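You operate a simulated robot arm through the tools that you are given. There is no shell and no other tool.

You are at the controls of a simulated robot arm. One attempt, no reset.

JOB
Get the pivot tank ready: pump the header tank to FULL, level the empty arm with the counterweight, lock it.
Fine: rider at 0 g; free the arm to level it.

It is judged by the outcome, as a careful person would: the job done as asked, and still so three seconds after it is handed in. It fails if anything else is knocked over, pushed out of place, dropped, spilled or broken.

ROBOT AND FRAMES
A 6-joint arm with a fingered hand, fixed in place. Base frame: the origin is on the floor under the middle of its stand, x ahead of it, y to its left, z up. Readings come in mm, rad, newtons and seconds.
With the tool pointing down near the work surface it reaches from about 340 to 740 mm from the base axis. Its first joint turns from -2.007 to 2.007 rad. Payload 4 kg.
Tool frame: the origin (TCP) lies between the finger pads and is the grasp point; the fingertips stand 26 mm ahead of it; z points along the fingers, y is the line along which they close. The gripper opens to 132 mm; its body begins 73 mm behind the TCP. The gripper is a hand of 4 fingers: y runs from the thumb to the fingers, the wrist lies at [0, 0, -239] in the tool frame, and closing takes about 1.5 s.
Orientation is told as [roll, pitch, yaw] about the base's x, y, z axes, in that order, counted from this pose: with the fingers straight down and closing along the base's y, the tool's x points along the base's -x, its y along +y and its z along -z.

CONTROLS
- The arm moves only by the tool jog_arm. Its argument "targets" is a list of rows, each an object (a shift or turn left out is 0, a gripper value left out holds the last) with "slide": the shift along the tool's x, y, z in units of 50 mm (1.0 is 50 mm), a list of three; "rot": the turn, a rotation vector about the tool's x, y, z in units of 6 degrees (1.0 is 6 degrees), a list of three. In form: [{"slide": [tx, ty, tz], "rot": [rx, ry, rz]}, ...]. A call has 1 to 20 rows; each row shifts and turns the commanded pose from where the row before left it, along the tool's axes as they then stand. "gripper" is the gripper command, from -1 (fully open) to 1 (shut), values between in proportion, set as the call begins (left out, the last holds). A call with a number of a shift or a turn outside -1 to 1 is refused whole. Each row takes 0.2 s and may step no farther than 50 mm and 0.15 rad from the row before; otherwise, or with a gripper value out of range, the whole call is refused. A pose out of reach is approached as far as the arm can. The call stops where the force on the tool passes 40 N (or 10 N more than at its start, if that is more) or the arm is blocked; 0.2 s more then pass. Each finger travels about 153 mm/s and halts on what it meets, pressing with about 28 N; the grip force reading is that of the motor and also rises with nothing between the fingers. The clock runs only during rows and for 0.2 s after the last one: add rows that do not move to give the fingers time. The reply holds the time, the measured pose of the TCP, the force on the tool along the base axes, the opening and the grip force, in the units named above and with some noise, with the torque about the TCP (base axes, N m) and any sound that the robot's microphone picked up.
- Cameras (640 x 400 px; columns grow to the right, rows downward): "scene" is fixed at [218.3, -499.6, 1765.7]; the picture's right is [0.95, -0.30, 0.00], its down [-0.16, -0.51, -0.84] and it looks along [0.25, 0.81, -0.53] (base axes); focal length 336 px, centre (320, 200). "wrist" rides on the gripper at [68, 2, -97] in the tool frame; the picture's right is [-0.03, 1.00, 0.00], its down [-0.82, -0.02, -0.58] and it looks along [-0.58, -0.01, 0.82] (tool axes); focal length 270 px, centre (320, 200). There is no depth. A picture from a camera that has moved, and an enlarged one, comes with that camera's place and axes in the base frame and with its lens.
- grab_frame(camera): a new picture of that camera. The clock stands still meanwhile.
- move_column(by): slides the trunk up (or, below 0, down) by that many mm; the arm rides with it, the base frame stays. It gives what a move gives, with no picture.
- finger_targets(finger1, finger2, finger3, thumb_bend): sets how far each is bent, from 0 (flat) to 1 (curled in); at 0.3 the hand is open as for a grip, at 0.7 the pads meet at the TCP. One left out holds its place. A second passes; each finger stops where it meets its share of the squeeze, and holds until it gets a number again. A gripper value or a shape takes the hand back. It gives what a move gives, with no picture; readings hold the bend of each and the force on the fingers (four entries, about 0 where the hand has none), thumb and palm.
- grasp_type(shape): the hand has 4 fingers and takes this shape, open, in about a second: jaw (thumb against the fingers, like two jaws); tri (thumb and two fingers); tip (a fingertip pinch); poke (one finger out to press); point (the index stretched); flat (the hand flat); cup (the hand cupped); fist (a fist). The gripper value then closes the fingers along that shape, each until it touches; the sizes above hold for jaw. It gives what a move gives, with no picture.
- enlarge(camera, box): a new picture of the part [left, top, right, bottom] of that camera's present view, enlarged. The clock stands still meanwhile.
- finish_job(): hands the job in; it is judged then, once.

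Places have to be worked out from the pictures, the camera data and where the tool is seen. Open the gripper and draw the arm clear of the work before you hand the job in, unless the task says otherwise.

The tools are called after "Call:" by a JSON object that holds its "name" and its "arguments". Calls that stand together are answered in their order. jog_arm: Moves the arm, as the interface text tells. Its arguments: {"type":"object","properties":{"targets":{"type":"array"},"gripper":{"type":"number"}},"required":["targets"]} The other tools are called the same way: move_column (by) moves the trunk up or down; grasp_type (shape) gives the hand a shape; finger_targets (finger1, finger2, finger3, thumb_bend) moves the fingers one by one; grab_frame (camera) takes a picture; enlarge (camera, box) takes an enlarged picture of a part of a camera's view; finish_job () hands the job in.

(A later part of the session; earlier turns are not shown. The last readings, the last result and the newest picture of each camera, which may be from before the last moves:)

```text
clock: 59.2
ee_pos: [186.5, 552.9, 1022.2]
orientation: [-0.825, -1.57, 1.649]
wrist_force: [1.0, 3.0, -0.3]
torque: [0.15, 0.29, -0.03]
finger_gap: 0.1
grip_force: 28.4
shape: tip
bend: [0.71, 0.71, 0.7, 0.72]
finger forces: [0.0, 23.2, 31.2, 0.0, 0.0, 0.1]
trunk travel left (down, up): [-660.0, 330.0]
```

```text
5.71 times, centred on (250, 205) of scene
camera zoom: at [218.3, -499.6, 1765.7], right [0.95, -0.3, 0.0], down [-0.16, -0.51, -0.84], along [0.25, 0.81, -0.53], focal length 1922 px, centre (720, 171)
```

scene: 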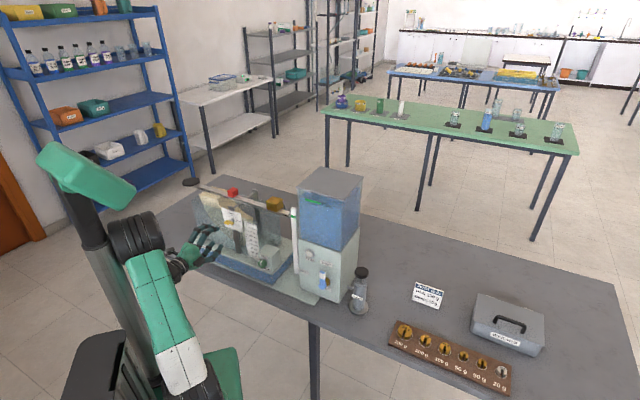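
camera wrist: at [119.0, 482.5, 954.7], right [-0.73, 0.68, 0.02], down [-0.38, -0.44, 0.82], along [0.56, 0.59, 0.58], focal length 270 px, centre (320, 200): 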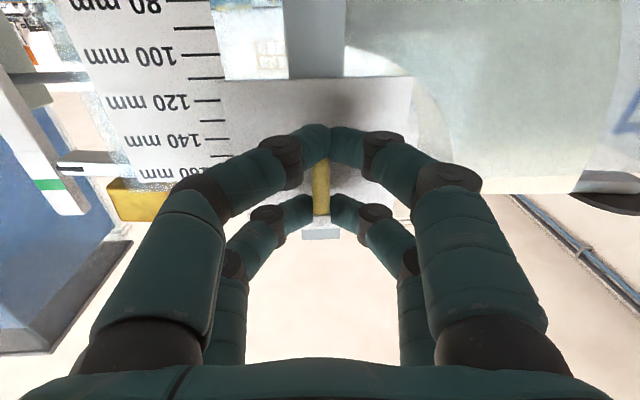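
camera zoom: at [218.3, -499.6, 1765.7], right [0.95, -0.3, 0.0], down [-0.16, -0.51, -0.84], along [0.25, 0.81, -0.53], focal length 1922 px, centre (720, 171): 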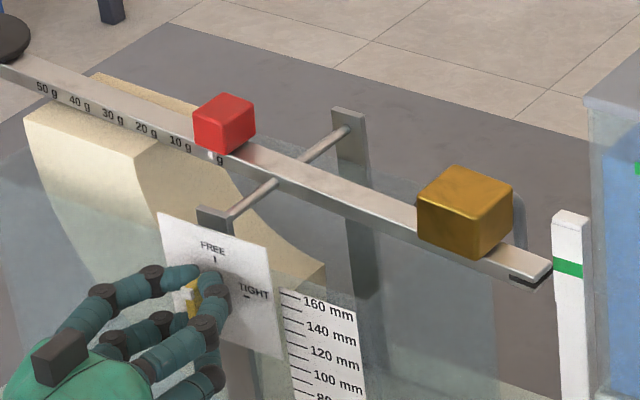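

The wing is vertical and the beam's right end seems to have dropped — freed. Opening and backing away to check.

Call:
{"name": "jog_arm", "arguments": {"targets": [{"slide": [0, 0, 0]}, {"slide": [0, 0, 0]}, {"slide": [0, 0, 0]}, {"slide": [0, 0, 0]}, {"slide": [0, 0, -0.6]}, {"slide": [0, 0, -0.6]}, {"slide": [0, 0, -0.6]}, {"slide": [0, 0, -0.6]}, {"slide": [0, 0, 0]}], "gripper": 0.09}}

Call:
{"name": "grab_frame", "arguments": {"camera": "wrist"}}

Call:
{"name": "enlarge", "arguments": {"camera": "scene", "box": [195, 170, 305, 240]}}

Call:
{"name": "enlarge", "arguments": {"camera": "scene", "box": [280, 200, 304, 230]}}

```text
clock: 61.4
ee_pos: [151.0, 460.6, 1018.4]
orientation: [-1.08, -1.549, 1.808]
wrist_force: [0.4, 0.5, 0.1]
torque: [-0.02, 0.01, -0.02]
finger_gap: 60.0
grip_force: 0.0
shape: tip
bend: [0.73, 0.73, 0.73, 0.7]
finger forces: [0.0, 0.0, 0.0, 0.0, 0.0, 0.1]
trunk travel left (down, up): [-660.0, 330.0]
stopped in row 9: the arm was blocked; the commanded pose is now the measured one
```

```text
taken
camera wrist: at [75.8, 394.0, 949.4], right [-0.66, 0.75, 0.01], down [-0.42, -0.38, 0.82], along [0.62, 0.54, 0.57], focal length 270 px, centre (320, 200)
```

wrist: 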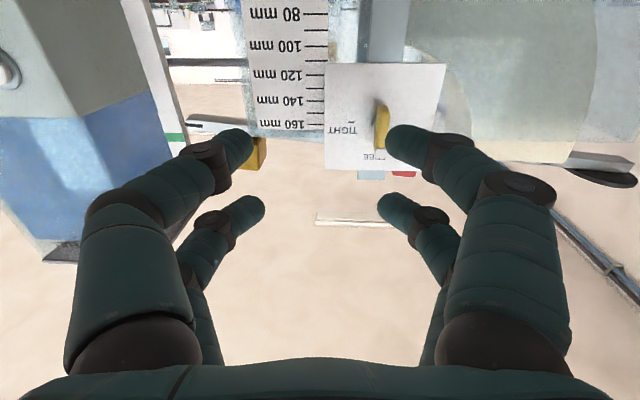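

```text
5.71 times, centred on (250, 205) of scene
camera zoom: at [218.3, -499.6, 1765.7], right [0.95, -0.3, 0.0], down [-0.16, -0.51, -0.84], along [0.25, 0.81, -0.53], focal length 1922 px, centre (720, 171)
```

zoom: 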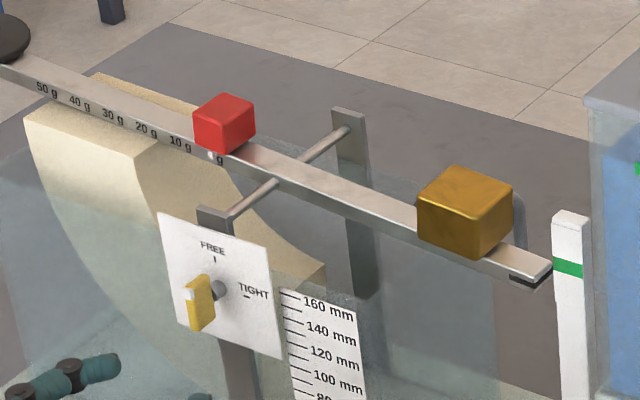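

```text
13.33 times, centred on (292, 215) of scene
camera zoom: at [218.3, -499.6, 1765.7], right [0.95, -0.3, 0.0], down [-0.16, -0.51, -0.84], along [0.25, 0.81, -0.53], focal length 4485 px, centre (693, 0)
```

zoom: 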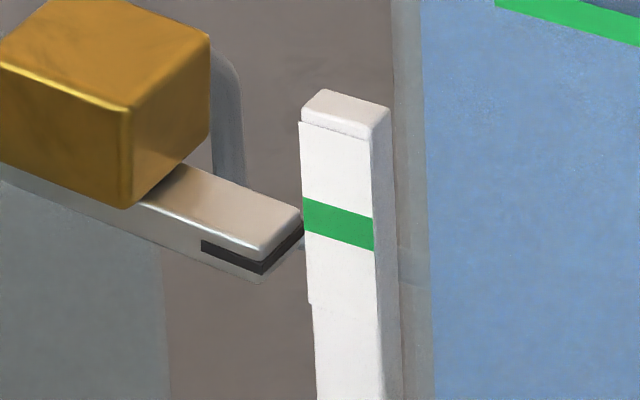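

The lock is at FREE and the beam's right end has dropped ~15 mm, so the counterweight must move left toward the pivot. Restoring the hand's yaw (drifted ~5°) and pitching to the 55° pose.

Call:
{"name": "jog_arm", "arguments": {"targets": [{"rot": [-0.85, 0, 0]}, {"rot": [0, 1, 0]}, {"rot": [0, 1, 0]}, {"rot": [0, 1, 0]}, {"rot": [0, 1, 0]}, {"rot": [0, 1, 0]}, {"rot": [0, 0.75, 0]}, {"slide": [0, 0, 0]}]}}

Call:
{"name": "grab_frame", "arguments": {"camera": "wrist"}}

```text
clock: 63.2
ee_pos: [147.5, 460.8, 1016.0]
orientation: [-0.031, -0.955, 0.845]
wrist_force: [-0.3, -0.7, 0.2]
torque: [-0.03, -0.01, 0.0]
finger_gap: 59.6
grip_force: 0.0
shape: tip
bend: [0.73, 0.73, 0.73, 0.7]
finger forces: [0.0, 0.0, 0.0, 0.1, 0.0, 0.1]
trunk travel left (down, up): [-660.0, 330.0]
```

```text
taken
camera wrist: at [64.7, 373.7, 1016.9], right [-0.72, 0.69, 0.0], down [0.0, 0.0, 1.0], along [0.69, 0.72, 0.0], focal length 270 px, centre (320, 200)
```

wrist: 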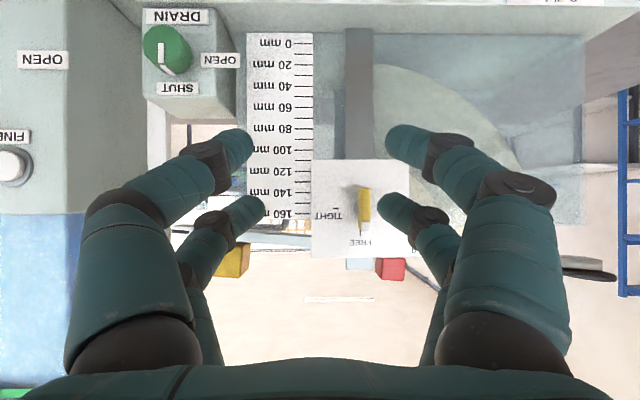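

Orientation restored, camera level. Moving up/right to a pre-approach above and in front of the counterweight with a 75 mm gap.

Call:
{"name": "jog_arm", "arguments": {"targets": [{"slide": [-0.67, -0.53, -0.47]}, {"slide": [-0.67, -0.53, -0.47]}, {"slide": [-0.67, -0.53, -0.47]}, {"slide": [-0.67, -0.53, -0.47]}, {"slide": [-0.488, 0, 0.695]}, {"slide": [-0.488, 0, 0.695]}, {"slide": [0, 0, 0]}], "gripper": -0.136}}

Call:
{"name": "grab_frame", "arguments": {"camera": "wrist"}}

Call:
{"name": "grab_frame", "arguments": {"camera": "scene"}}

```text
clock: 64.8
ee_pos: [282.0, 453.3, 1182.9]
orientation: [-0.031, -0.957, 0.845]
wrist_force: [-0.4, 0.9, -0.6]
torque: [-0.01, 0.01, -0.01]
finger_gap: 74.9
grip_force: 0.0
shape: tip
bend: [0.72, 0.72, 0.72, 0.7]
finger forces: [0.1, 0.0, 0.0, 0.0, 0.0, 0.1]
trunk travel left (down, up): [-660.0, 330.0]
```

```text
taken
camera wrist: at [198.5, 366.8, 1181.6], right [-0.72, 0.69, 0.0], down [0.0, 0.0, 1.0], along [0.69, 0.72, 0.0], focal length 270 px, centre (320, 200)
```

wrist: 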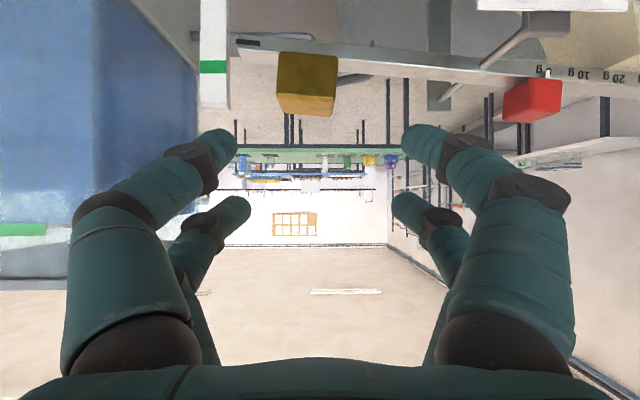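

```text
taken
```

scene: 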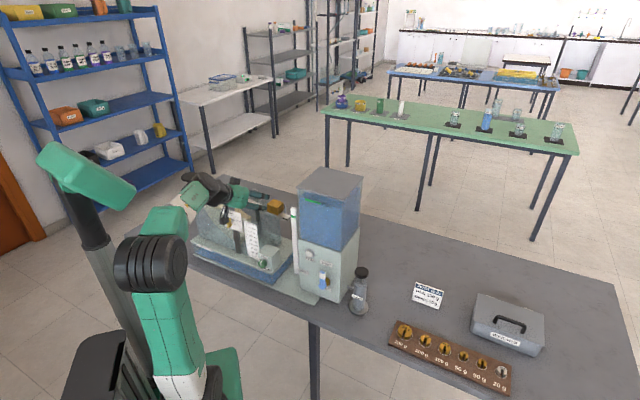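

The tilted beam and counterweight are in view. Zooming for position.

Call:
{"name": "enlarge", "arguments": {"camera": "wrist", "box": [190, 20, 430, 160]}}

Call:
{"name": "enlarge", "arguments": {"camera": "scene", "box": [200, 165, 310, 235]}}

```text
2.67 times, centred on (310, 90) of wrist
camera zoom: at [198.5, 366.8, 1181.6], right [-0.72, 0.69, 0.0], down [0.0, 0.0, 1.0], along [0.69, 0.72, 0.0], focal length 721 px, centre (347, 493)
```

zoom: 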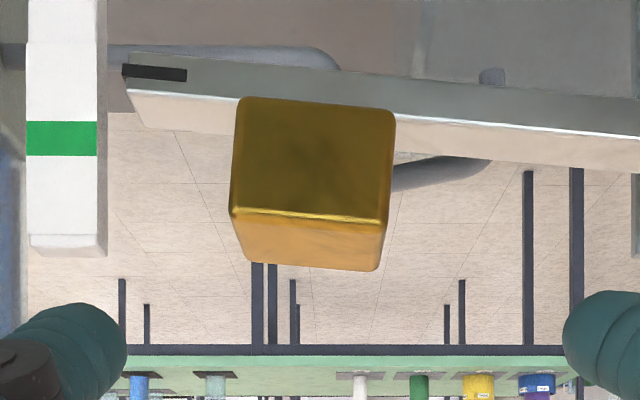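

```text
5.71 times, centred on (255, 200) of scene
camera zoom: at [218.3, -499.6, 1765.7], right [0.95, -0.3, 0.0], down [-0.16, -0.51, -0.84], along [0.25, 0.81, -0.53], focal length 1922 px, centre (691, 200)
```

zoom: 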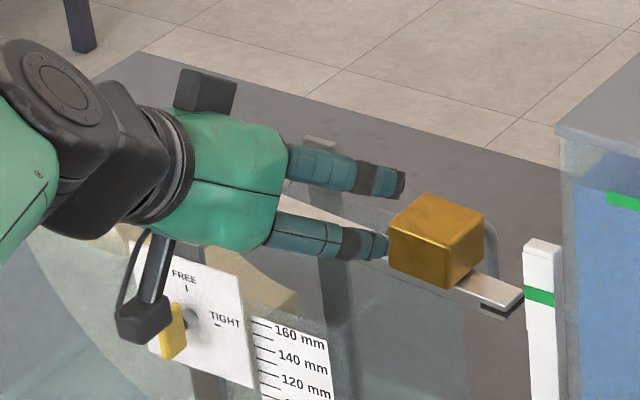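

CW centre ≈ s −99, z 1084, beam tilt ≈5°. Gap 68 mm, moving forward over it with a small right shift, then I'll check before descending.

Call:
{"name": "jog_arm", "arguments": {"targets": [{"slide": [-0.387, -0.057, 0.551]}, {"slide": [-0.387, -0.057, 0.551]}, {"slide": [-0.387, -0.056, 0.551]}, {"slide": [0, 0, 0]}], "gripper": -0.03}}

Call:
{"name": "grab_frame", "arguments": {"camera": "wrist"}}

Call:
{"name": "enlarge", "arguments": {"camera": "scene", "box": [230, 165, 320, 235]}}

```text
clock: 65.8
ee_pos: [359.5, 518.6, 1181.3]
orientation: [-0.032, -0.955, 0.845]
wrist_force: [0.0, 0.4, -0.5]
torque: [-0.04, 0.0, 0.01]
finger_gap: 68.3
grip_force: 0.1
shape: tip
bend: [0.72, 0.72, 0.72, 0.7]
finger forces: [0.0, 0.0, 0.0, 0.1, 0.0, 0.0]
trunk travel left (down, up): [-660.0, 330.0]
```

```text
taken
camera wrist: at [275.4, 432.1, 1182.0], right [-0.72, 0.69, 0.0], down [0.0, 0.0, 1.0], along [0.69, 0.72, 0.0], focal length 270 px, centre (320, 200)
```

wrist: 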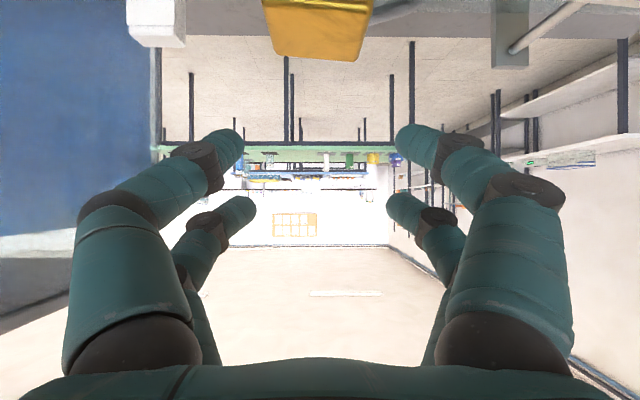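

```text
5.71 times, centred on (275, 200) of scene
camera zoom: at [218.3, -499.6, 1765.7], right [0.95, -0.3, 0.0], down [-0.16, -0.51, -0.84], along [0.25, 0.81, -0.53], focal length 1922 px, centre (577, 200)
```

zoom: 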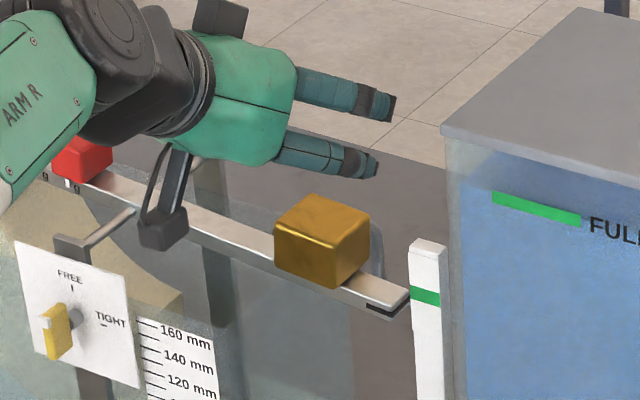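

Centred over the counterweight. Descending beside it (thumb on the right, fingers on the left) to z≈1118.

Call:
{"name": "jog_arm", "arguments": {"targets": [{"slide": [0.258, 0.03, 0.181]}, {"slide": [0.258, 0.03, 0.181]}, {"slide": [0.258, 0, 0.181]}, {"slide": [0.258, 0, 0.181]}, {"slide": [0, 0, 0]}]}}

Call:
{"name": "grab_frame", "arguments": {"camera": "wrist"}}

Call:
{"name": "enlarge", "arguments": {"camera": "scene", "box": [230, 165, 320, 235]}}

```text
clock: 67.0
ee_pos: [356.7, 520.4, 1118.8]
orientation: [-0.031, -0.957, 0.844]
wrist_force: [-0.3, -1.3, 0.1]
torque: [0.01, -0.01, 0.03]
finger_gap: 68.5
grip_force: 0.0
shape: tip
bend: [0.72, 0.72, 0.72, 0.7]
finger forces: [0.1, 0.0, 0.0, 0.0, 0.1, 0.0]
trunk travel left (down, up): [-660.0, 330.0]
```

```text
taken
camera wrist: at [272.7, 433.5, 1118.6], right [-0.72, 0.69, 0.0], down [0.0, 0.0, 1.0], along [0.69, 0.72, 0.0], focal length 270 px, centre (320, 200)
```

wrist: 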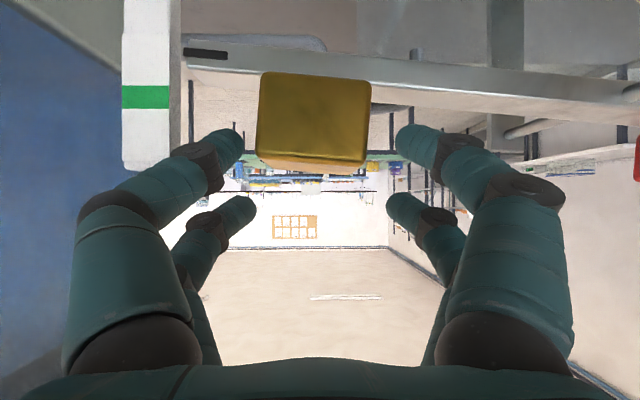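

```text
5.71 times, centred on (275, 200) of scene
camera zoom: at [218.3, -499.6, 1765.7], right [0.95, -0.3, 0.0], down [-0.16, -0.51, -0.84], along [0.25, 0.81, -0.53], focal length 1922 px, centre (577, 200)
```

zoom: 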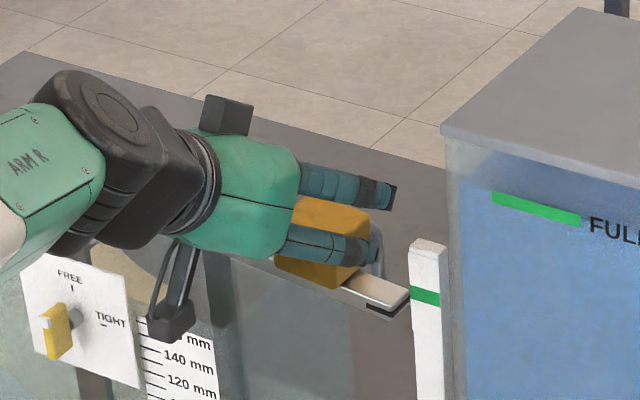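

Both the counterweight and the index/green band are visible here. Nudging the counterweight left ~10 mm with the thumb.

Call:
{"name": "jog_arm", "arguments": {"targets": [{"slide": [0, 0.06, 0]}, {"slide": [0, 0.06, 0]}, {"slide": [0, 0.06, 0]}, {"slide": [0, 0.06, 0]}, {"slide": [0, 0.06, 0]}, {"slide": [0, 0.04, 0]}, {"slide": [0, 0, 0]}]}}

Call:
{"name": "grab_frame", "arguments": {"camera": "wrist"}}

```text
clock: 68.6
ee_pos: [343.2, 533.0, 1118.1]
orientation: [-0.031, -0.957, 0.844]
wrist_force: [1.0, -1.0, 1.2]
torque: [0.01, -0.01, -0.01]
finger_gap: 70.3
grip_force: 0.0
shape: tip
bend: [0.72, 0.72, 0.72, 0.7]
finger forces: [0.0, 0.1, 0.1, 0.0, 1.0, 0.0]
trunk travel left (down, up): [-660.0, 330.0]
```

```text
taken
camera wrist: at [260.2, 446.2, 1118.3], right [-0.72, 0.69, 0.0], down [0.0, 0.0, 1.0], along [0.69, 0.72, 0.0], focal length 270 px, centre (320, 200)
```

wrist: 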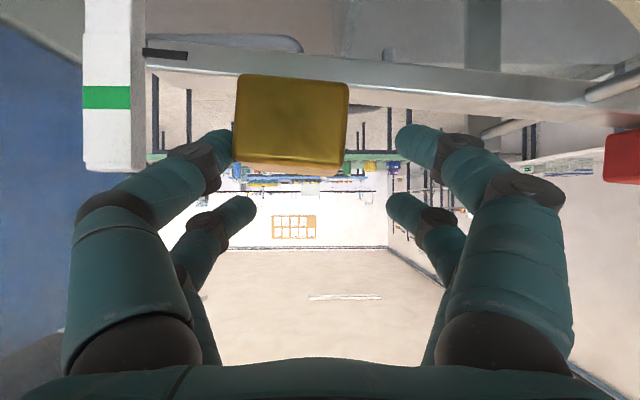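

CW moved ~9 mm left; beam still down on the right. Pushing another 10 mm.

Call:
{"name": "jog_arm", "arguments": {"targets": [{"slide": [0, 0.05, 0]}, {"slide": [0, 0.05, 0]}, {"slide": [0, 0.05, 0]}, {"slide": [0, 0.05, 0]}, {"slide": [0, 0, 0]}]}}

Call:
{"name": "grab_frame", "arguments": {"camera": "wrist"}}

```text
clock: 69.8
ee_pos: [337.2, 539.7, 1119.7]
orientation: [-0.028, -0.957, 0.845]
wrist_force: [1.5, -1.9, 0.3]
torque: [-0.08, -0.02, -0.03]
finger_gap: 71.6
grip_force: 0.0
shape: tip
bend: [0.72, 0.72, 0.72, 0.7]
finger forces: [0.1, 0.1, 0.0, 0.0, 3.0, 0.1]
trunk travel left (down, up): [-660.0, 330.0]
```

```text
taken
camera wrist: at [253.1, 452.7, 1118.9], right [-0.72, 0.69, 0.0], down [0.0, 0.0, 1.0], along [0.69, 0.72, 0.0], focal length 270 px, centre (320, 200)
```

wrist: 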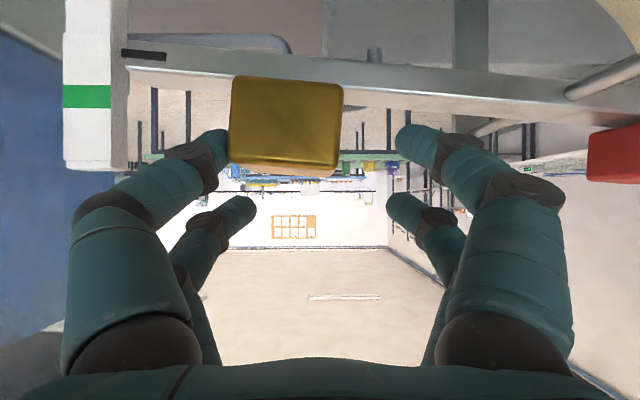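

Still resting on the right stop. CW is now ≈17 mm left of where it began; pushing further 15 mm.

Call:
{"name": "jog_arm", "arguments": {"targets": [{"slide": [0, 0.06, 0]}, {"slide": [0, 0.06, 0]}, {"slide": [0, 0.06, 0]}, {"slide": [0, 0.06, 0]}, {"slide": [0, 0.06, 0]}, {"slide": [0, 0, 0]}]}}

Call:
{"name": "grab_frame", "arguments": {"camera": "wrist"}}

```text
clock: 71.2
ee_pos: [325.9, 549.5, 1118.8]
orientation: [-0.032, -0.956, 0.845]
wrist_force: [2.0, -2.4, 1.5]
torque: [-0.03, -0.05, 0.02]
finger_gap: 70.3
grip_force: 0.0
shape: tip
bend: [0.72, 0.72, 0.72, 0.7]
finger forces: [0.1, 0.0, 0.0, 0.0, 1.9, 0.0]
trunk travel left (down, up): [-660.0, 330.0]
```

```text
taken
camera wrist: at [242.3, 462.6, 1118.1], right [-0.72, 0.69, 0.0], down [0.0, 0.0, 1.0], along [0.69, 0.72, 0.0], focal length 270 px, centre (320, 200)
```

wrist: 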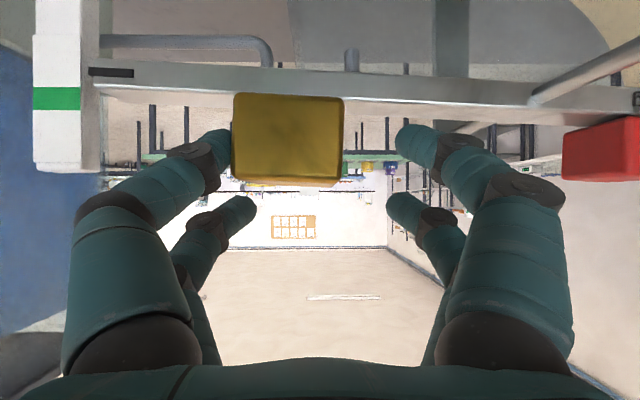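

The beam is coming up (index row 55→72), close to balance. Backing the thumb off and letting it settle.

Call:
{"name": "jog_arm", "arguments": {"targets": [{"slide": [0, -0.06, 0]}, {"slide": [0, -0.06, 0]}, {"slide": [0, 0, 0]}, {"slide": [0, 0, 0]}, {"slide": [0, 0, 0]}, {"slide": [0, 0, 0]}, {"slide": [0, 0, 0]}, {"slide": [0, 0, 0]}]}}

Call:
{"name": "grab_frame", "arguments": {"camera": "wrist"}}

Call:
{"name": "enlarge", "arguments": {"camera": "scene", "box": [230, 165, 320, 235]}}

```text
clock: 73.0
ee_pos: [331.6, 545.1, 1118.9]
orientation: [-0.032, -0.958, 0.844]
wrist_force: [1.1, 0.4, 0.8]
torque: [-0.02, -0.03, 0.01]
finger_gap: 68.9
grip_force: 0.0
shape: tip
bend: [0.72, 0.72, 0.72, 0.7]
finger forces: [0.1, 0.0, 0.0, 0.1, 0.1, 0.0]
trunk travel left (down, up): [-660.0, 330.0]
```

```text
taken
camera wrist: at [246.5, 458.8, 1118.5], right [-0.72, 0.69, 0.0], down [0.0, 0.0, 1.0], along [0.69, 0.72, 0.0], focal length 270 px, centre (320, 200)
```

wrist: 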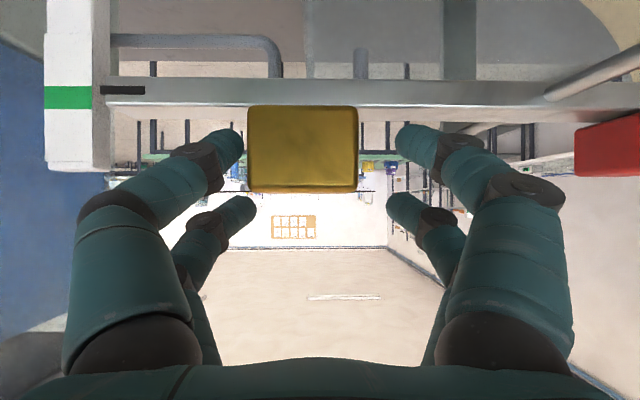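

```text
5.71 times, centred on (275, 200) of scene
camera zoom: at [218.3, -499.6, 1765.7], right [0.95, -0.3, 0.0], down [-0.16, -0.51, -0.84], along [0.25, 0.81, -0.53], focal length 1922 px, centre (577, 200)
```

zoom: 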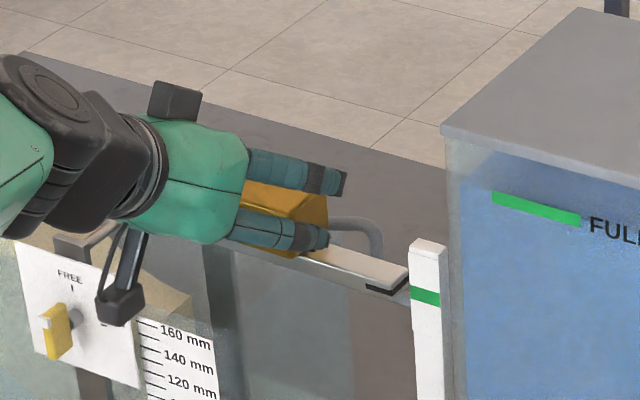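

The beam has come up nearly level. I'll let it settle and watch whether it is still moving.

Call:
{"name": "enlarge", "arguments": {"camera": "wrist", "box": [30, 60, 190, 140]}}

Call:
{"name": "jog_arm", "arguments": {"targets": [{"slide": [0, 0, 0]}, {"slide": [0, 0, 0]}, {"slide": [0, 0, 0]}, {"slide": [0, 0, 0]}, {"slide": [0, 0, 0]}, {"slide": [0, 0, 0]}, {"slide": [0, 0, 0]}, {"slide": [0, 0, 0]}, {"slide": [0, 0, 0]}, {"slide": [0, 0, 0]}]}}

Call:
{"name": "enlarge", "arguments": {"camera": "wrist", "box": [30, 60, 190, 140]}}

Call:
{"name": "grab_frame", "arguments": {"camera": "wrist"}}

```text
4.00 times, centred on (110, 100) of wrist
camera zoom: at [246.5, 458.8, 1118.5], right [-0.72, 0.69, 0.0], down [0.0, 0.0, 1.0], along [0.69, 0.72, 0.0], focal length 1081 px, centre (1160, 600)
```

zoom: 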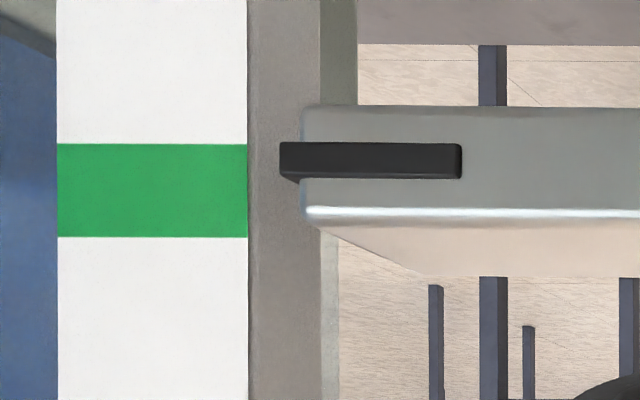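

```text
clock: 75.2
ee_pos: [329.4, 545.9, 1118.9]
orientation: [-0.031, -0.955, 0.845]
wrist_force: [0.1, -0.1, -0.4]
torque: [-0.03, 0.02, -0.01]
finger_gap: 68.4
grip_force: 0.1
shape: tip
bend: [0.72, 0.72, 0.72, 0.7]
finger forces: [0.1, 0.0, 0.0, 0.0, 0.0, 0.0]
trunk travel left (down, up): [-660.0, 330.0]
```

```text
4.00 times, centred on (110, 100) of wrist
camera zoom: at [246.5, 458.8, 1118.5], right [-0.72, 0.69, 0.0], down [0.0, 0.0, 1.0], along [0.69, 0.72, 0.0], focal length 1081 px, centre (1160, 600)
```

zoom: 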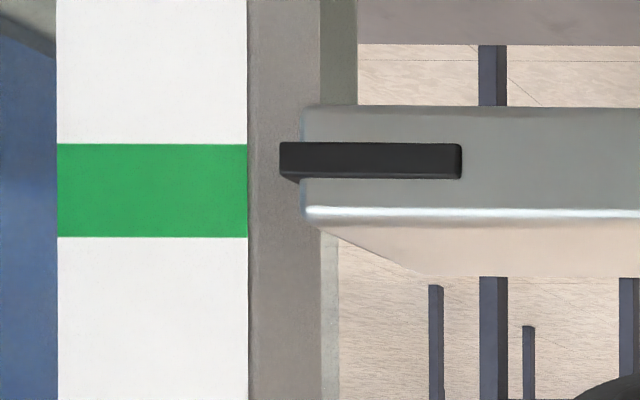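

```text
taken
camera wrist: at [246.5, 458.8, 1118.5], right [-0.72, 0.69, 0.0], down [0.0, 0.0, 1.0], along [0.69, 0.72, 0.0], focal length 270 px, centre (320, 200)
```

wrist: 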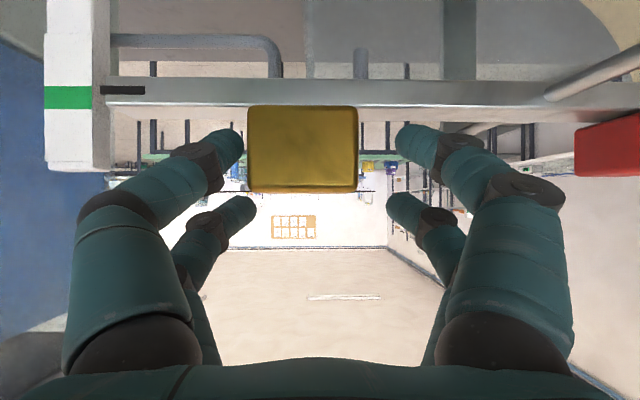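

Settled and static. By depth estimate it's within ~1 mm of level; I'll back out and take a true horizontal view of index versus green band to judge precisely.

Call:
{"name": "jog_arm", "arguments": {"targets": [{"slide": [0.287, 0, -0.41]}, {"slide": [0.287, 0, -0.41]}, {"slide": [0.574, 0, -0.819]}, {"slide": [0.574, 0, -0.819]}, {"slide": [0, -0.8, 0]}, {"slide": [0, -0.8, 0]}, {"slide": [0, 0, 0]}]}}

Call:
{"name": "move_column", "arguments": {"by": -49}}

Call:
{"name": "grab_frame", "arguments": {"camera": "wrist"}}

Call:
{"name": "enlarge", "arguments": {"camera": "scene", "box": [280, 200, 304, 230]}}

```text
clock: 76.8
ee_pos: [285.2, 382.9, 1122.5]
orientation: [-0.031, -0.956, 0.844]
wrist_force: [0.4, 0.5, 0.3]
torque: [-0.02, 0.02, 0.01]
finger_gap: 68.4
grip_force: 0.1
shape: tip
bend: [0.72, 0.72, 0.72, 0.7]
finger forces: [0.0, 0.0, 0.0, 0.0, 0.0, 0.1]
trunk travel left (down, up): [-660.0, 330.0]
```

```text
clock: 77.7
ee_pos: [287.3, 382.9, 1074.0]
orientation: [-0.032, -0.956, 0.844]
wrist_force: [0.6, 0.1, -0.2]
torque: [-0.02, -0.04, 0.03]
finger_gap: 68.4
grip_force: 0.2
shape: tip
bend: [0.72, 0.72, 0.72, 0.7]
finger forces: [0.1, 0.1, 0.0, 0.1, 0.1, 0.1]
trunk travel left (down, up): [-611.0, 379.0]
```

```text
taken
camera wrist: at [203.1, 296.2, 1072.7], right [-0.72, 0.69, 0.0], down [0.0, 0.0, 1.0], along [0.69, 0.72, 0.0], focal length 270 px, centre (320, 200)
```

wrist: 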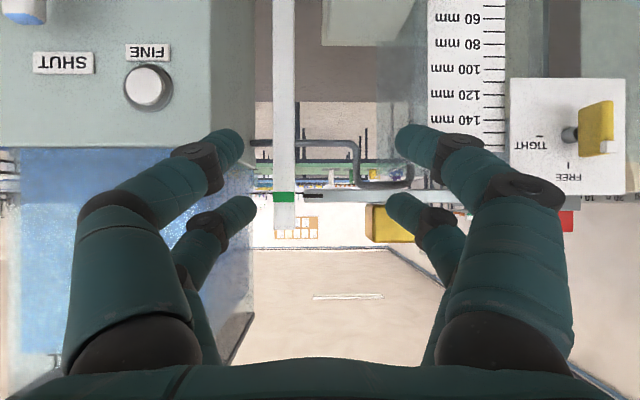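

```text
13.33 times, centred on (292, 215) of scene
camera zoom: at [218.3, -499.6, 1765.7], right [0.95, -0.3, 0.0], down [-0.16, -0.51, -0.84], along [0.25, 0.81, -0.53], focal length 4485 px, centre (693, 0)
```

zoom: 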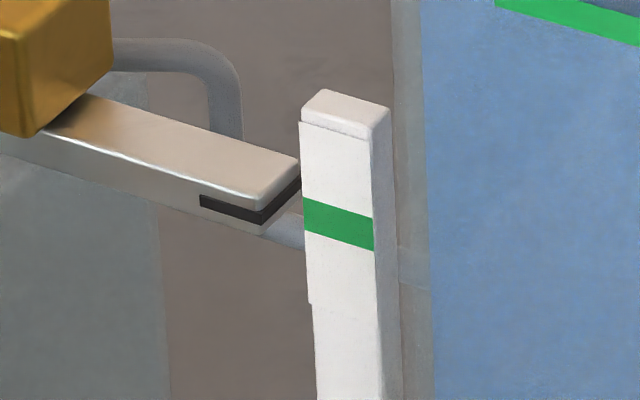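

Nearly the same as the reference. Enlarging the level view.

Call:
{"name": "enlarge", "arguments": {"camera": "wrist", "box": [260, 175, 340, 215]}}

Call:
{"name": "enlarge", "arguments": {"camera": "wrist", "box": [265, 185, 325, 205]}}

```text
8.00 times, centred on (300, 195) of wrist
camera zoom: at [203.1, 296.2, 1072.7], right [-0.72, 0.69, 0.0], down [0.0, 0.0, 1.0], along [0.69, 0.72, 0.0], focal length 2162 px, centre (480, 240)
```

zoom: 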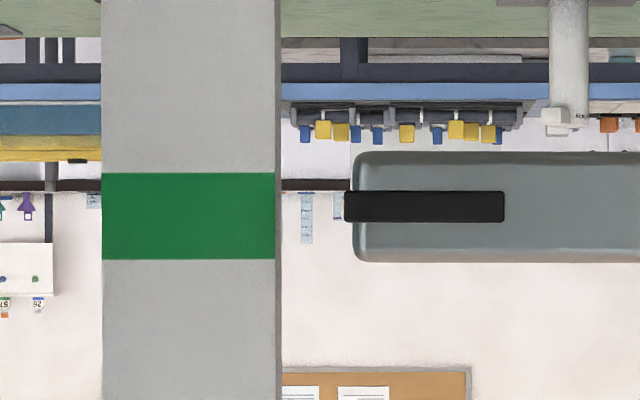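

```text
10.67 times, centred on (295, 195) of wrist
camera zoom: at [203.1, 296.2, 1072.7], right [-0.72, 0.69, 0.0], down [0.0, 0.0, 1.0], along [0.69, 0.72, 0.0], focal length 2883 px, centre (587, 253)
```

zoom: 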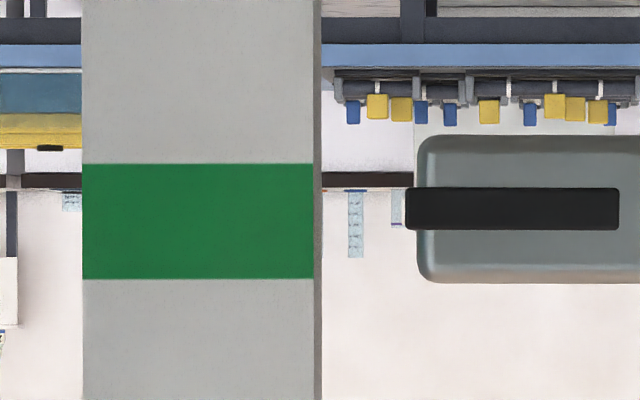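

The index sits ~1.1 mm below the green centre (≈0.3° low on the right). A very small extra nudge left should trim it; returning along the same path.

Call:
{"name": "move_column", "arguments": {"by": 49}}

Call:
{"name": "jog_arm", "arguments": {"targets": [{"slide": [0, 0.8, 0]}, {"slide": [0, 0.8, 0]}, {"slide": [-0.574, 0, 0.819]}, {"slide": [-0.574, 0, 0.819]}, {"slide": [-0.287, 0, 0.41]}, {"slide": [-0.287, 0, 0.41]}, {"slide": [0, 0, 0]}]}}

Call:
{"name": "grab_frame", "arguments": {"camera": "wrist"}}

```text
clock: 78.6
ee_pos: [286.4, 382.9, 1122.9]
orientation: [-0.031, -0.957, 0.846]
wrist_force: [0.4, 0.5, 0.2]
torque: [0.02, -0.01, 0.04]
finger_gap: 68.5
grip_force: 0.1
shape: tip
bend: [0.72, 0.72, 0.72, 0.7]
finger forces: [0.0, 0.1, 0.0, 0.1, 0.0, 0.1]
trunk travel left (down, up): [-660.0, 330.0]
```

```text
clock: 80.2
ee_pos: [331.9, 548.5, 1118.3]
orientation: [-0.034, -0.954, 0.846]
wrist_force: [-1.0, 0.0, -0.8]
torque: [0.02, 0.0, 0.0]
finger_gap: 68.3
grip_force: 0.1
shape: tip
bend: [0.72, 0.72, 0.72, 0.7]
finger forces: [0.1, 0.0, 0.0, 0.1, 0.1, 0.1]
trunk travel left (down, up): [-660.0, 330.0]
```

```text
taken
camera wrist: at [248.0, 461.5, 1117.8], right [-0.72, 0.69, 0.0], down [0.0, 0.0, 1.0], along [0.69, 0.72, 0.0], focal length 270 px, centre (320, 200)
```

wrist: 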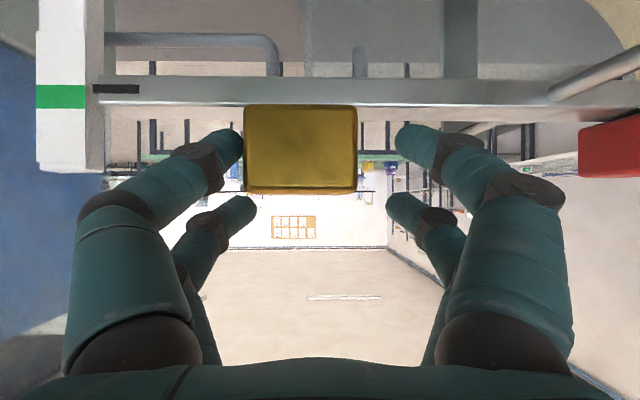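

Gap to the thumb is ~6 mm. Creeping left in small steps, watching the thumb force.

Call:
{"name": "jog_arm", "arguments": {"targets": [{"slide": [0, 0.05, 0]}, {"slide": [0, 0.04, 0]}, {"slide": [0, 0, 0]}]}}

Call:
{"name": "jog_arm", "arguments": {"targets": [{"slide": [0, 0.02, 0]}, {"slide": [0, 0, 0]}]}}

Call:
{"name": "jog_arm", "arguments": {"targets": [{"slide": [0, 0.02, 0]}, {"slide": [0, 0, 0]}]}}

Call:
{"name": "enlarge", "arguments": {"camera": "wrist", "box": [20, 60, 260, 200]}}

```text
clock: 81.0
ee_pos: [327.2, 550.4, 1120.1]
orientation: [-0.032, -0.958, 0.845]
wrist_force: [1.0, -1.3, 0.1]
torque: [0.0, -0.02, 0.01]
finger_gap: 69.3
grip_force: 0.0
shape: tip
bend: [0.72, 0.72, 0.72, 0.7]
finger forces: [0.0, 0.0, 0.0, 0.0, 1.0, 0.0]
trunk travel left (down, up): [-660.0, 330.0]
```

```text
clock: 81.6
ee_pos: [326.7, 551.8, 1122.0]
orientation: [-0.032, -0.956, 0.845]
wrist_force: [1.5, -1.1, 0.2]
torque: [-0.03, -0.03, 0.0]
finger_gap: 70.0
grip_force: 0.0
shape: tip
bend: [0.72, 0.72, 0.72, 0.7]
finger forces: [0.0, 0.0, 0.0, 0.0, 1.5, 0.1]
trunk travel left (down, up): [-660.0, 330.0]
```

```text
clock: 82.2
ee_pos: [326.1, 551.1, 1120.1]
orientation: [-0.031, -0.957, 0.847]
wrist_force: [1.2, -0.4, 0.8]
torque: [-0.03, -0.04, -0.02]
finger_gap: 70.1
grip_force: 0.0
shape: tip
bend: [0.72, 0.72, 0.72, 0.7]
finger forces: [0.1, 0.1, 0.0, 0.1, 1.9, 0.0]
trunk travel left (down, up): [-660.0, 330.0]
```

```text
2.67 times, centred on (140, 130) of wrist
camera zoom: at [242.6, 464.8, 1119.2], right [-0.72, 0.69, 0.0], down [0.0, 0.0, 1.0], along [0.69, 0.72, 0.0], focal length 721 px, centre (800, 387)
```

zoom: 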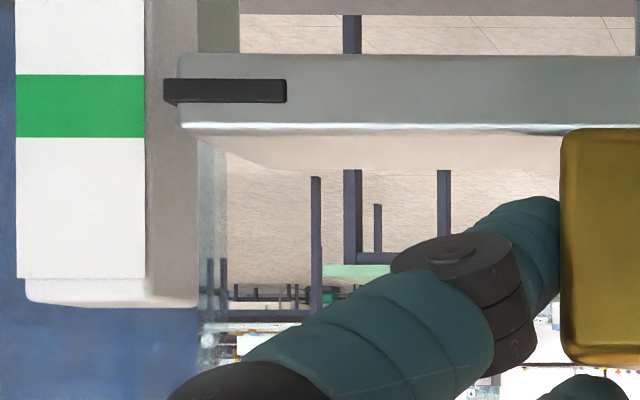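

Thumb in firm contact (1.9 N), about the slip force. One more 1 mm nudge, then back off and let it settle.

Call:
{"name": "jog_arm", "arguments": {"targets": [{"slide": [0, 0.02, 0]}, {"slide": [0, 0, 0]}]}}

Call:
{"name": "jog_arm", "arguments": {"targets": [{"slide": [0, -0.05, 0]}, {"slide": [0, -0.07, 0]}, {"slide": [0, 0, 0]}, {"slide": [0, 0, 0]}, {"slide": [0, 0, 0]}, {"slide": [0, 0, 0]}, {"slide": [0, 0, 0]}, {"slide": [0, 0, 0]}, {"slide": [0, 0, 0]}, {"slide": [0, 0, 0]}]}}

Call:
{"name": "enlarge", "arguments": {"camera": "wrist", "box": [20, 60, 260, 200]}}

Call:
{"name": "enlarge", "arguments": {"camera": "scene", "box": [280, 200, 304, 230]}}

```text
clock: 82.8
ee_pos: [325.4, 552.1, 1121.1]
orientation: [-0.03, -0.954, 0.845]
wrist_force: [1.7, -1.5, 0.7]
torque: [-0.04, 0.01, -0.03]
finger_gap: 70.9
grip_force: 0.1
shape: tip
bend: [0.72, 0.72, 0.72, 0.7]
finger forces: [0.0, 0.0, 0.1, 0.1, 2.4, 0.1]
trunk travel left (down, up): [-660.0, 330.0]
```

```text
clock: 85.0
ee_pos: [330.2, 548.3, 1121.5]
orientation: [-0.031, -0.956, 0.845]
wrist_force: [-0.6, 0.3, -0.7]
torque: [0.02, -0.03, -0.01]
finger_gap: 68.2
grip_force: 0.0
shape: tip
bend: [0.72, 0.72, 0.72, 0.7]
finger forces: [0.0, 0.1, 0.0, 0.0, 0.1, 0.1]
trunk travel left (down, up): [-660.0, 330.0]
```

```text
2.67 times, centred on (140, 130) of wrist
camera zoom: at [246.0, 461.8, 1120.1], right [-0.72, 0.69, 0.0], down [0.0, 0.0, 1.0], along [0.69, 0.72, 0.0], focal length 721 px, centre (800, 387)
```

zoom: 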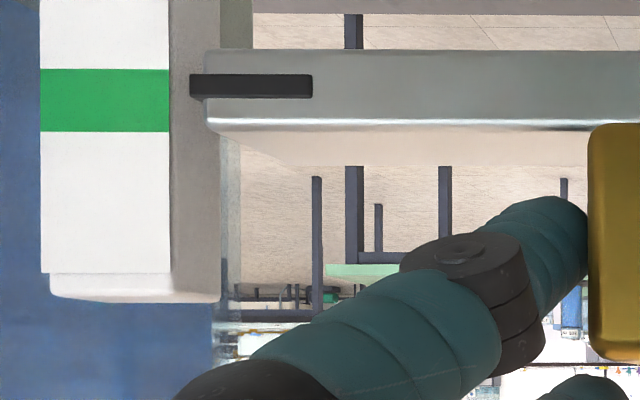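

```text
13.33 times, centred on (292, 215) of scene
camera zoom: at [218.3, -499.6, 1765.7], right [0.95, -0.3, 0.0], down [-0.16, -0.51, -0.84], along [0.25, 0.81, -0.53], focal length 4485 px, centre (693, 0)
```

zoom: 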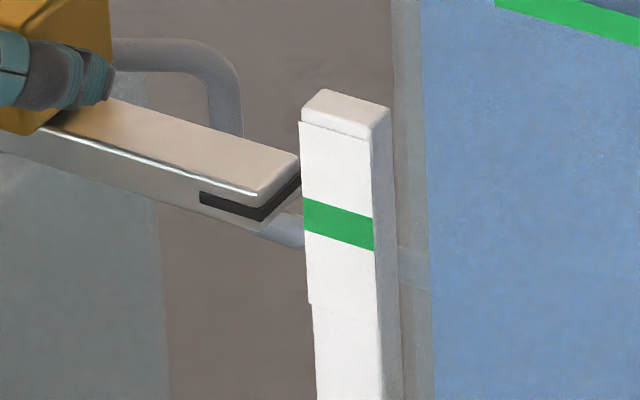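

Index now reads level with the green centre within a few tenths of a mm. Backing out along the same path to confirm with the horizontal view.

Call:
{"name": "jog_arm", "arguments": {"targets": [{"slide": [0.287, 0, -0.41]}, {"slide": [0.287, 0, -0.41]}, {"slide": [0.574, 0, -0.819]}, {"slide": [0.574, 0, -0.819]}, {"slide": [0, -0.8, 0]}, {"slide": [0, -0.8, 0]}, {"slide": [0, 0, 0]}]}}

Call:
{"name": "move_column", "arguments": {"by": -52}}

Call:
{"name": "enlarge", "arguments": {"camera": "wrist", "box": [250, 180, 340, 210]}}

Call:
{"name": "enlarge", "arguments": {"camera": "scene", "box": [280, 200, 304, 230]}}

Call:
{"name": "enlarge", "arguments": {"camera": "scene", "box": [200, 165, 310, 235]}}

```text
clock: 86.6
ee_pos: [285.6, 382.4, 1121.9]
orientation: [-0.03, -0.956, 0.845]
wrist_force: [0.6, -0.5, -0.8]
torque: [-0.01, 0.01, 0.0]
finger_gap: 68.4
grip_force: 0.0
shape: tip
bend: [0.72, 0.72, 0.72, 0.7]
finger forces: [0.0, 0.1, 0.0, 0.1, 0.0, 0.1]
trunk travel left (down, up): [-660.0, 330.0]
```

```text
clock: 87.6
ee_pos: [285.9, 381.9, 1071.5]
orientation: [-0.032, -0.956, 0.844]
wrist_force: [0.7, 0.3, 0.8]
torque: [0.01, -0.02, 0.0]
finger_gap: 68.4
grip_force: 0.0
shape: tip
bend: [0.72, 0.72, 0.72, 0.7]
finger forces: [0.0, 0.0, 0.0, 0.0, 0.1, 0.1]
trunk travel left (down, up): [-608.0, 382.0]
```

```text
7.11 times, centred on (295, 195) of wrist
camera zoom: at [202.1, 296.3, 1069.7], right [-0.72, 0.69, 0.0], down [0.0, 0.0, 1.0], along [0.69, 0.72, 0.0], focal length 1922 px, centre (498, 236)
```

zoom: 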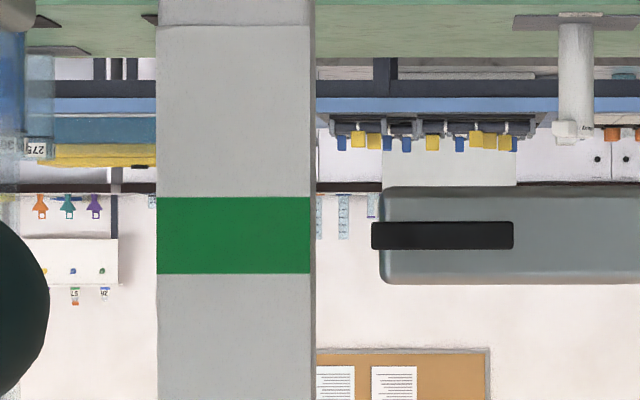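

```text
13.33 times, centred on (292, 215) of scene
camera zoom: at [218.3, -499.6, 1765.7], right [0.95, -0.3, 0.0], down [-0.16, -0.51, -0.84], along [0.25, 0.81, -0.53], focal length 4485 px, centre (693, 0)
```

zoom: 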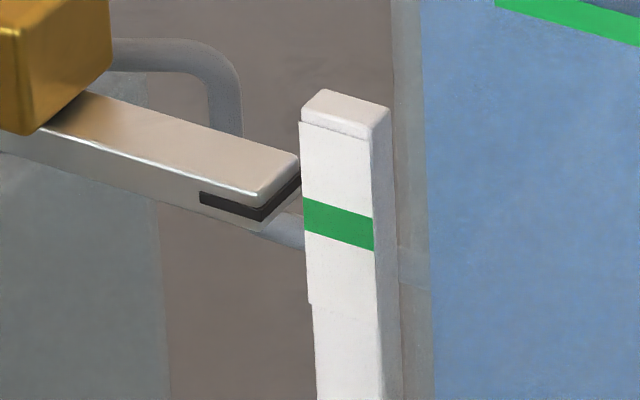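

```text
5.71 times, centred on (255, 200) of scene
camera zoom: at [218.3, -499.6, 1765.7], right [0.95, -0.3, 0.0], down [-0.16, -0.51, -0.84], along [0.25, 0.81, -0.53], focal length 1922 px, centre (691, 200)
```

zoom: 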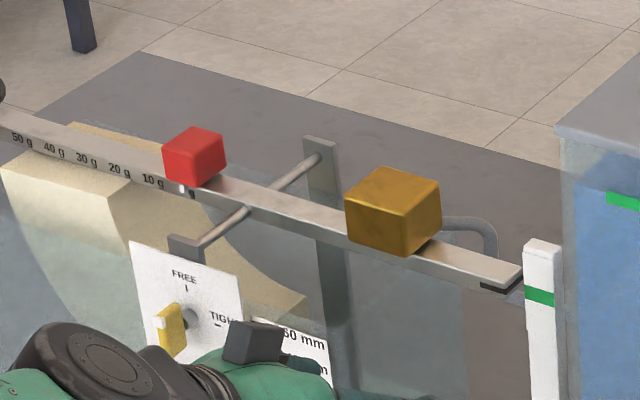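

Confirmed: index and green band centres coincide exactly at camera height. Now to the lock: move left in front of the wing and pitch to horizontal.

Call:
{"name": "jog_arm", "arguments": {"targets": [{"slide": [0.4, 0, -0.573]}, {"slide": [0, 0.95, 0]}, {"slide": [0, 0.95, 0]}, {"slide": [0, 0.95, 0]}, {"slide": [0, 0.95, 0]}, {"slide": [0.385, 0, 0.27]}, {"slide": [0.385, 0, 0.27]}, {"rot": [0, -1, 0]}, {"rot": [0, -1, 0]}, {"rot": [0, -1, 0]}, {"rot": [0, -1, 0]}, {"rot": [0, -1, 0]}, {"rot": [0, -0.87, 0]}, {"slide": [0, 0, 0]}], "gripper": 0.09}}

Call:
{"name": "grab_frame", "arguments": {"camera": "wrist"}}

Call:
{"name": "grab_frame", "arguments": {"camera": "scene"}}

```text
clock: 90.6
ee_pos: [135.8, 479.8, 1036.3]
orientation: [2.496, -1.547, -1.7]
wrist_force: [-1.0, 0.2, -4.0]
torque: [0.24, -0.25, -0.07]
finger_gap: 60.4
grip_force: 0.1
shape: tip
bend: [0.73, 0.73, 0.73, 0.7]
finger forces: [0.0, 0.1, 0.0, 0.0, 0.0, 0.1]
trunk travel left (down, up): [-608.0, 382.0]
```

```text
taken
camera wrist: at [66.2, 412.2, 965.7], right [-0.72, 0.7, 0.04], down [-0.39, -0.45, 0.8], along [0.58, 0.56, 0.59], focal length 270 px, centre (320, 200)
```

wrist: 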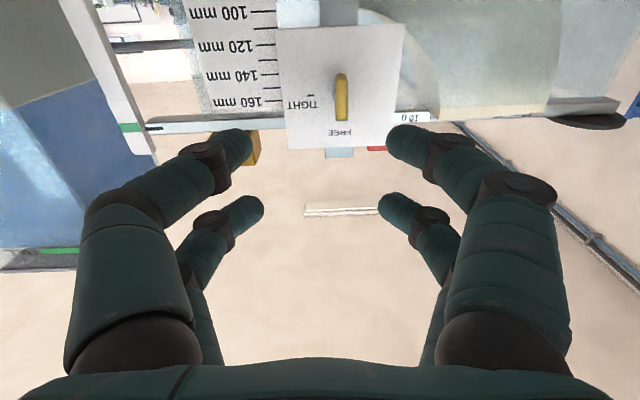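

```text
taken
```

scene: 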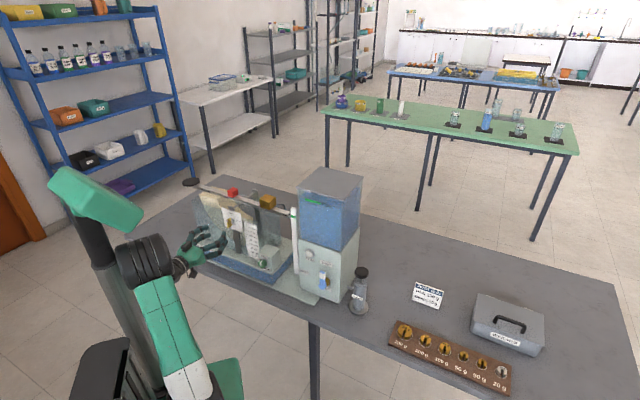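

There's a small unexplained −4 N reading; holding still a moment to check it.

Call:
{"name": "jog_arm", "arguments": {"targets": [{"slide": [0, 0, 0]}, {"slide": [0, 0, 0]}, {"slide": [0, 0, 0]}]}}

Call:
{"name": "enlarge", "arguments": {"camera": "wrist", "box": [260, 20, 420, 160]}}

Call:
{"name": "enlarge", "arguments": {"camera": "scene", "box": [90, 180, 270, 300]}}

```text
clock: 91.4
ee_pos: [135.5, 482.7, 1032.1]
orientation: [2.713, -1.554, -1.915]
wrist_force: [-0.7, -0.4, -0.2]
torque: [-0.03, 0.02, 0.01]
finger_gap: 60.7
grip_force: 0.1
shape: tip
bend: [0.73, 0.73, 0.73, 0.7]
finger forces: [0.0, 0.1, 0.0, 0.0, 0.0, 0.0]
trunk travel left (down, up): [-608.0, 382.0]
```

```text
2.86 times, centred on (340, 90) of wrist
camera zoom: at [64.8, 413.5, 962.2], right [-0.72, 0.7, 0.03], down [-0.39, -0.44, 0.81], along [0.58, 0.57, 0.59], focal length 772 px, centre (263, 514)
```

zoom: 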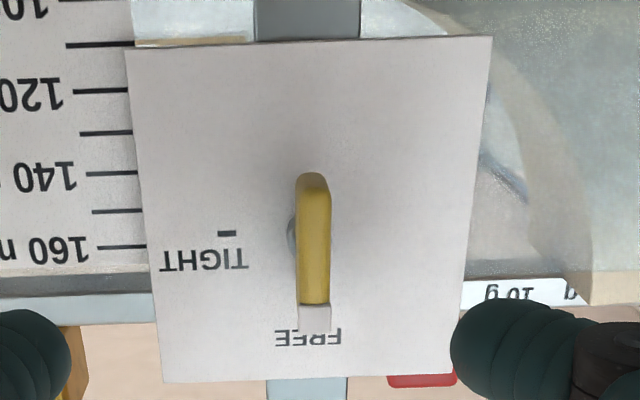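

```text
3.33 times, centred on (180, 240) of scene
camera zoom: at [218.3, -499.6, 1765.7], right [0.95, -0.3, 0.0], down [-0.16, -0.51, -0.84], along [0.25, 0.81, -0.53], focal length 1121 px, centre (787, 67)
```

zoom: 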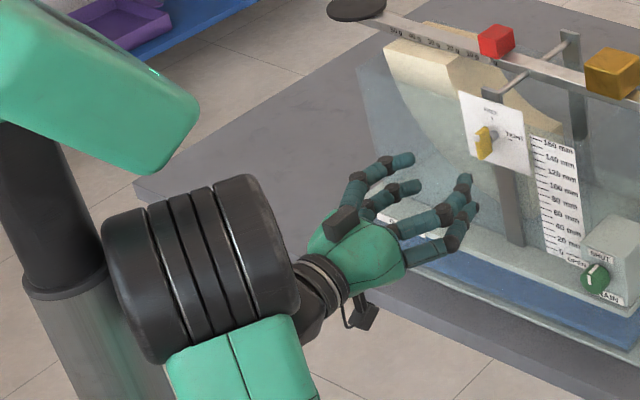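

Forces are back to zero. The wing is 9 mm below and 13 mm left of the hand axis, 93 mm ahead; correcting and approaching to straddle it.

Call:
{"name": "jog_arm", "arguments": {"targets": [{"slide": [0.1, 0.13, 0.3]}, {"slide": [0.1, 0.136, 0.3]}, {"slide": [0, 0, 0.4]}, {"slide": [0, 0, 0.2]}, {"slide": [0, 0, 0]}]}}

Call:
{"name": "grab_frame", "arguments": {"camera": "wrist"}}

Call:
{"name": "enlarge", "arguments": {"camera": "wrist", "box": [250, 60, 410, 200]}}

```text
clock: 92.6
ee_pos: [154.9, 539.0, 1010.6]
orientation: [-1.624, -1.554, 2.443]
wrist_force: [0.4, -0.1, 0.2]
torque: [-0.03, -0.01, 0.03]
finger_gap: 60.3
grip_force: 0.0
shape: tip
bend: [0.73, 0.73, 0.73, 0.7]
finger forces: [0.0, 0.0, 0.1, 0.0, 0.1, 0.1]
trunk travel left (down, up): [-608.0, 382.0]
```

```text
taken
camera wrist: at [87.2, 467.2, 940.6], right [-0.73, 0.68, 0.01], down [-0.39, -0.43, 0.82], along [0.56, 0.59, 0.58], focal length 270 px, centre (320, 200)
```

wrist: 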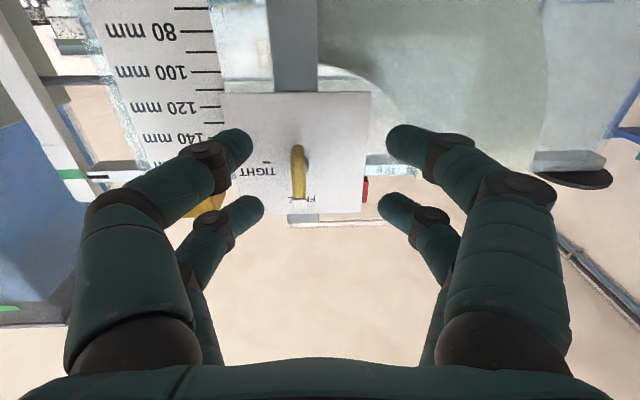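

```text
2.86 times, centred on (330, 130) of wrist
camera zoom: at [87.2, 467.2, 940.6], right [-0.73, 0.68, 0.01], down [-0.39, -0.43, 0.82], along [0.56, 0.59, 0.58], focal length 772 px, centre (291, 400)
```

zoom: 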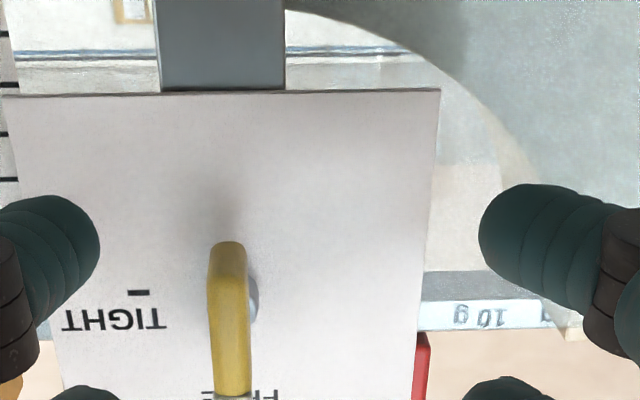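

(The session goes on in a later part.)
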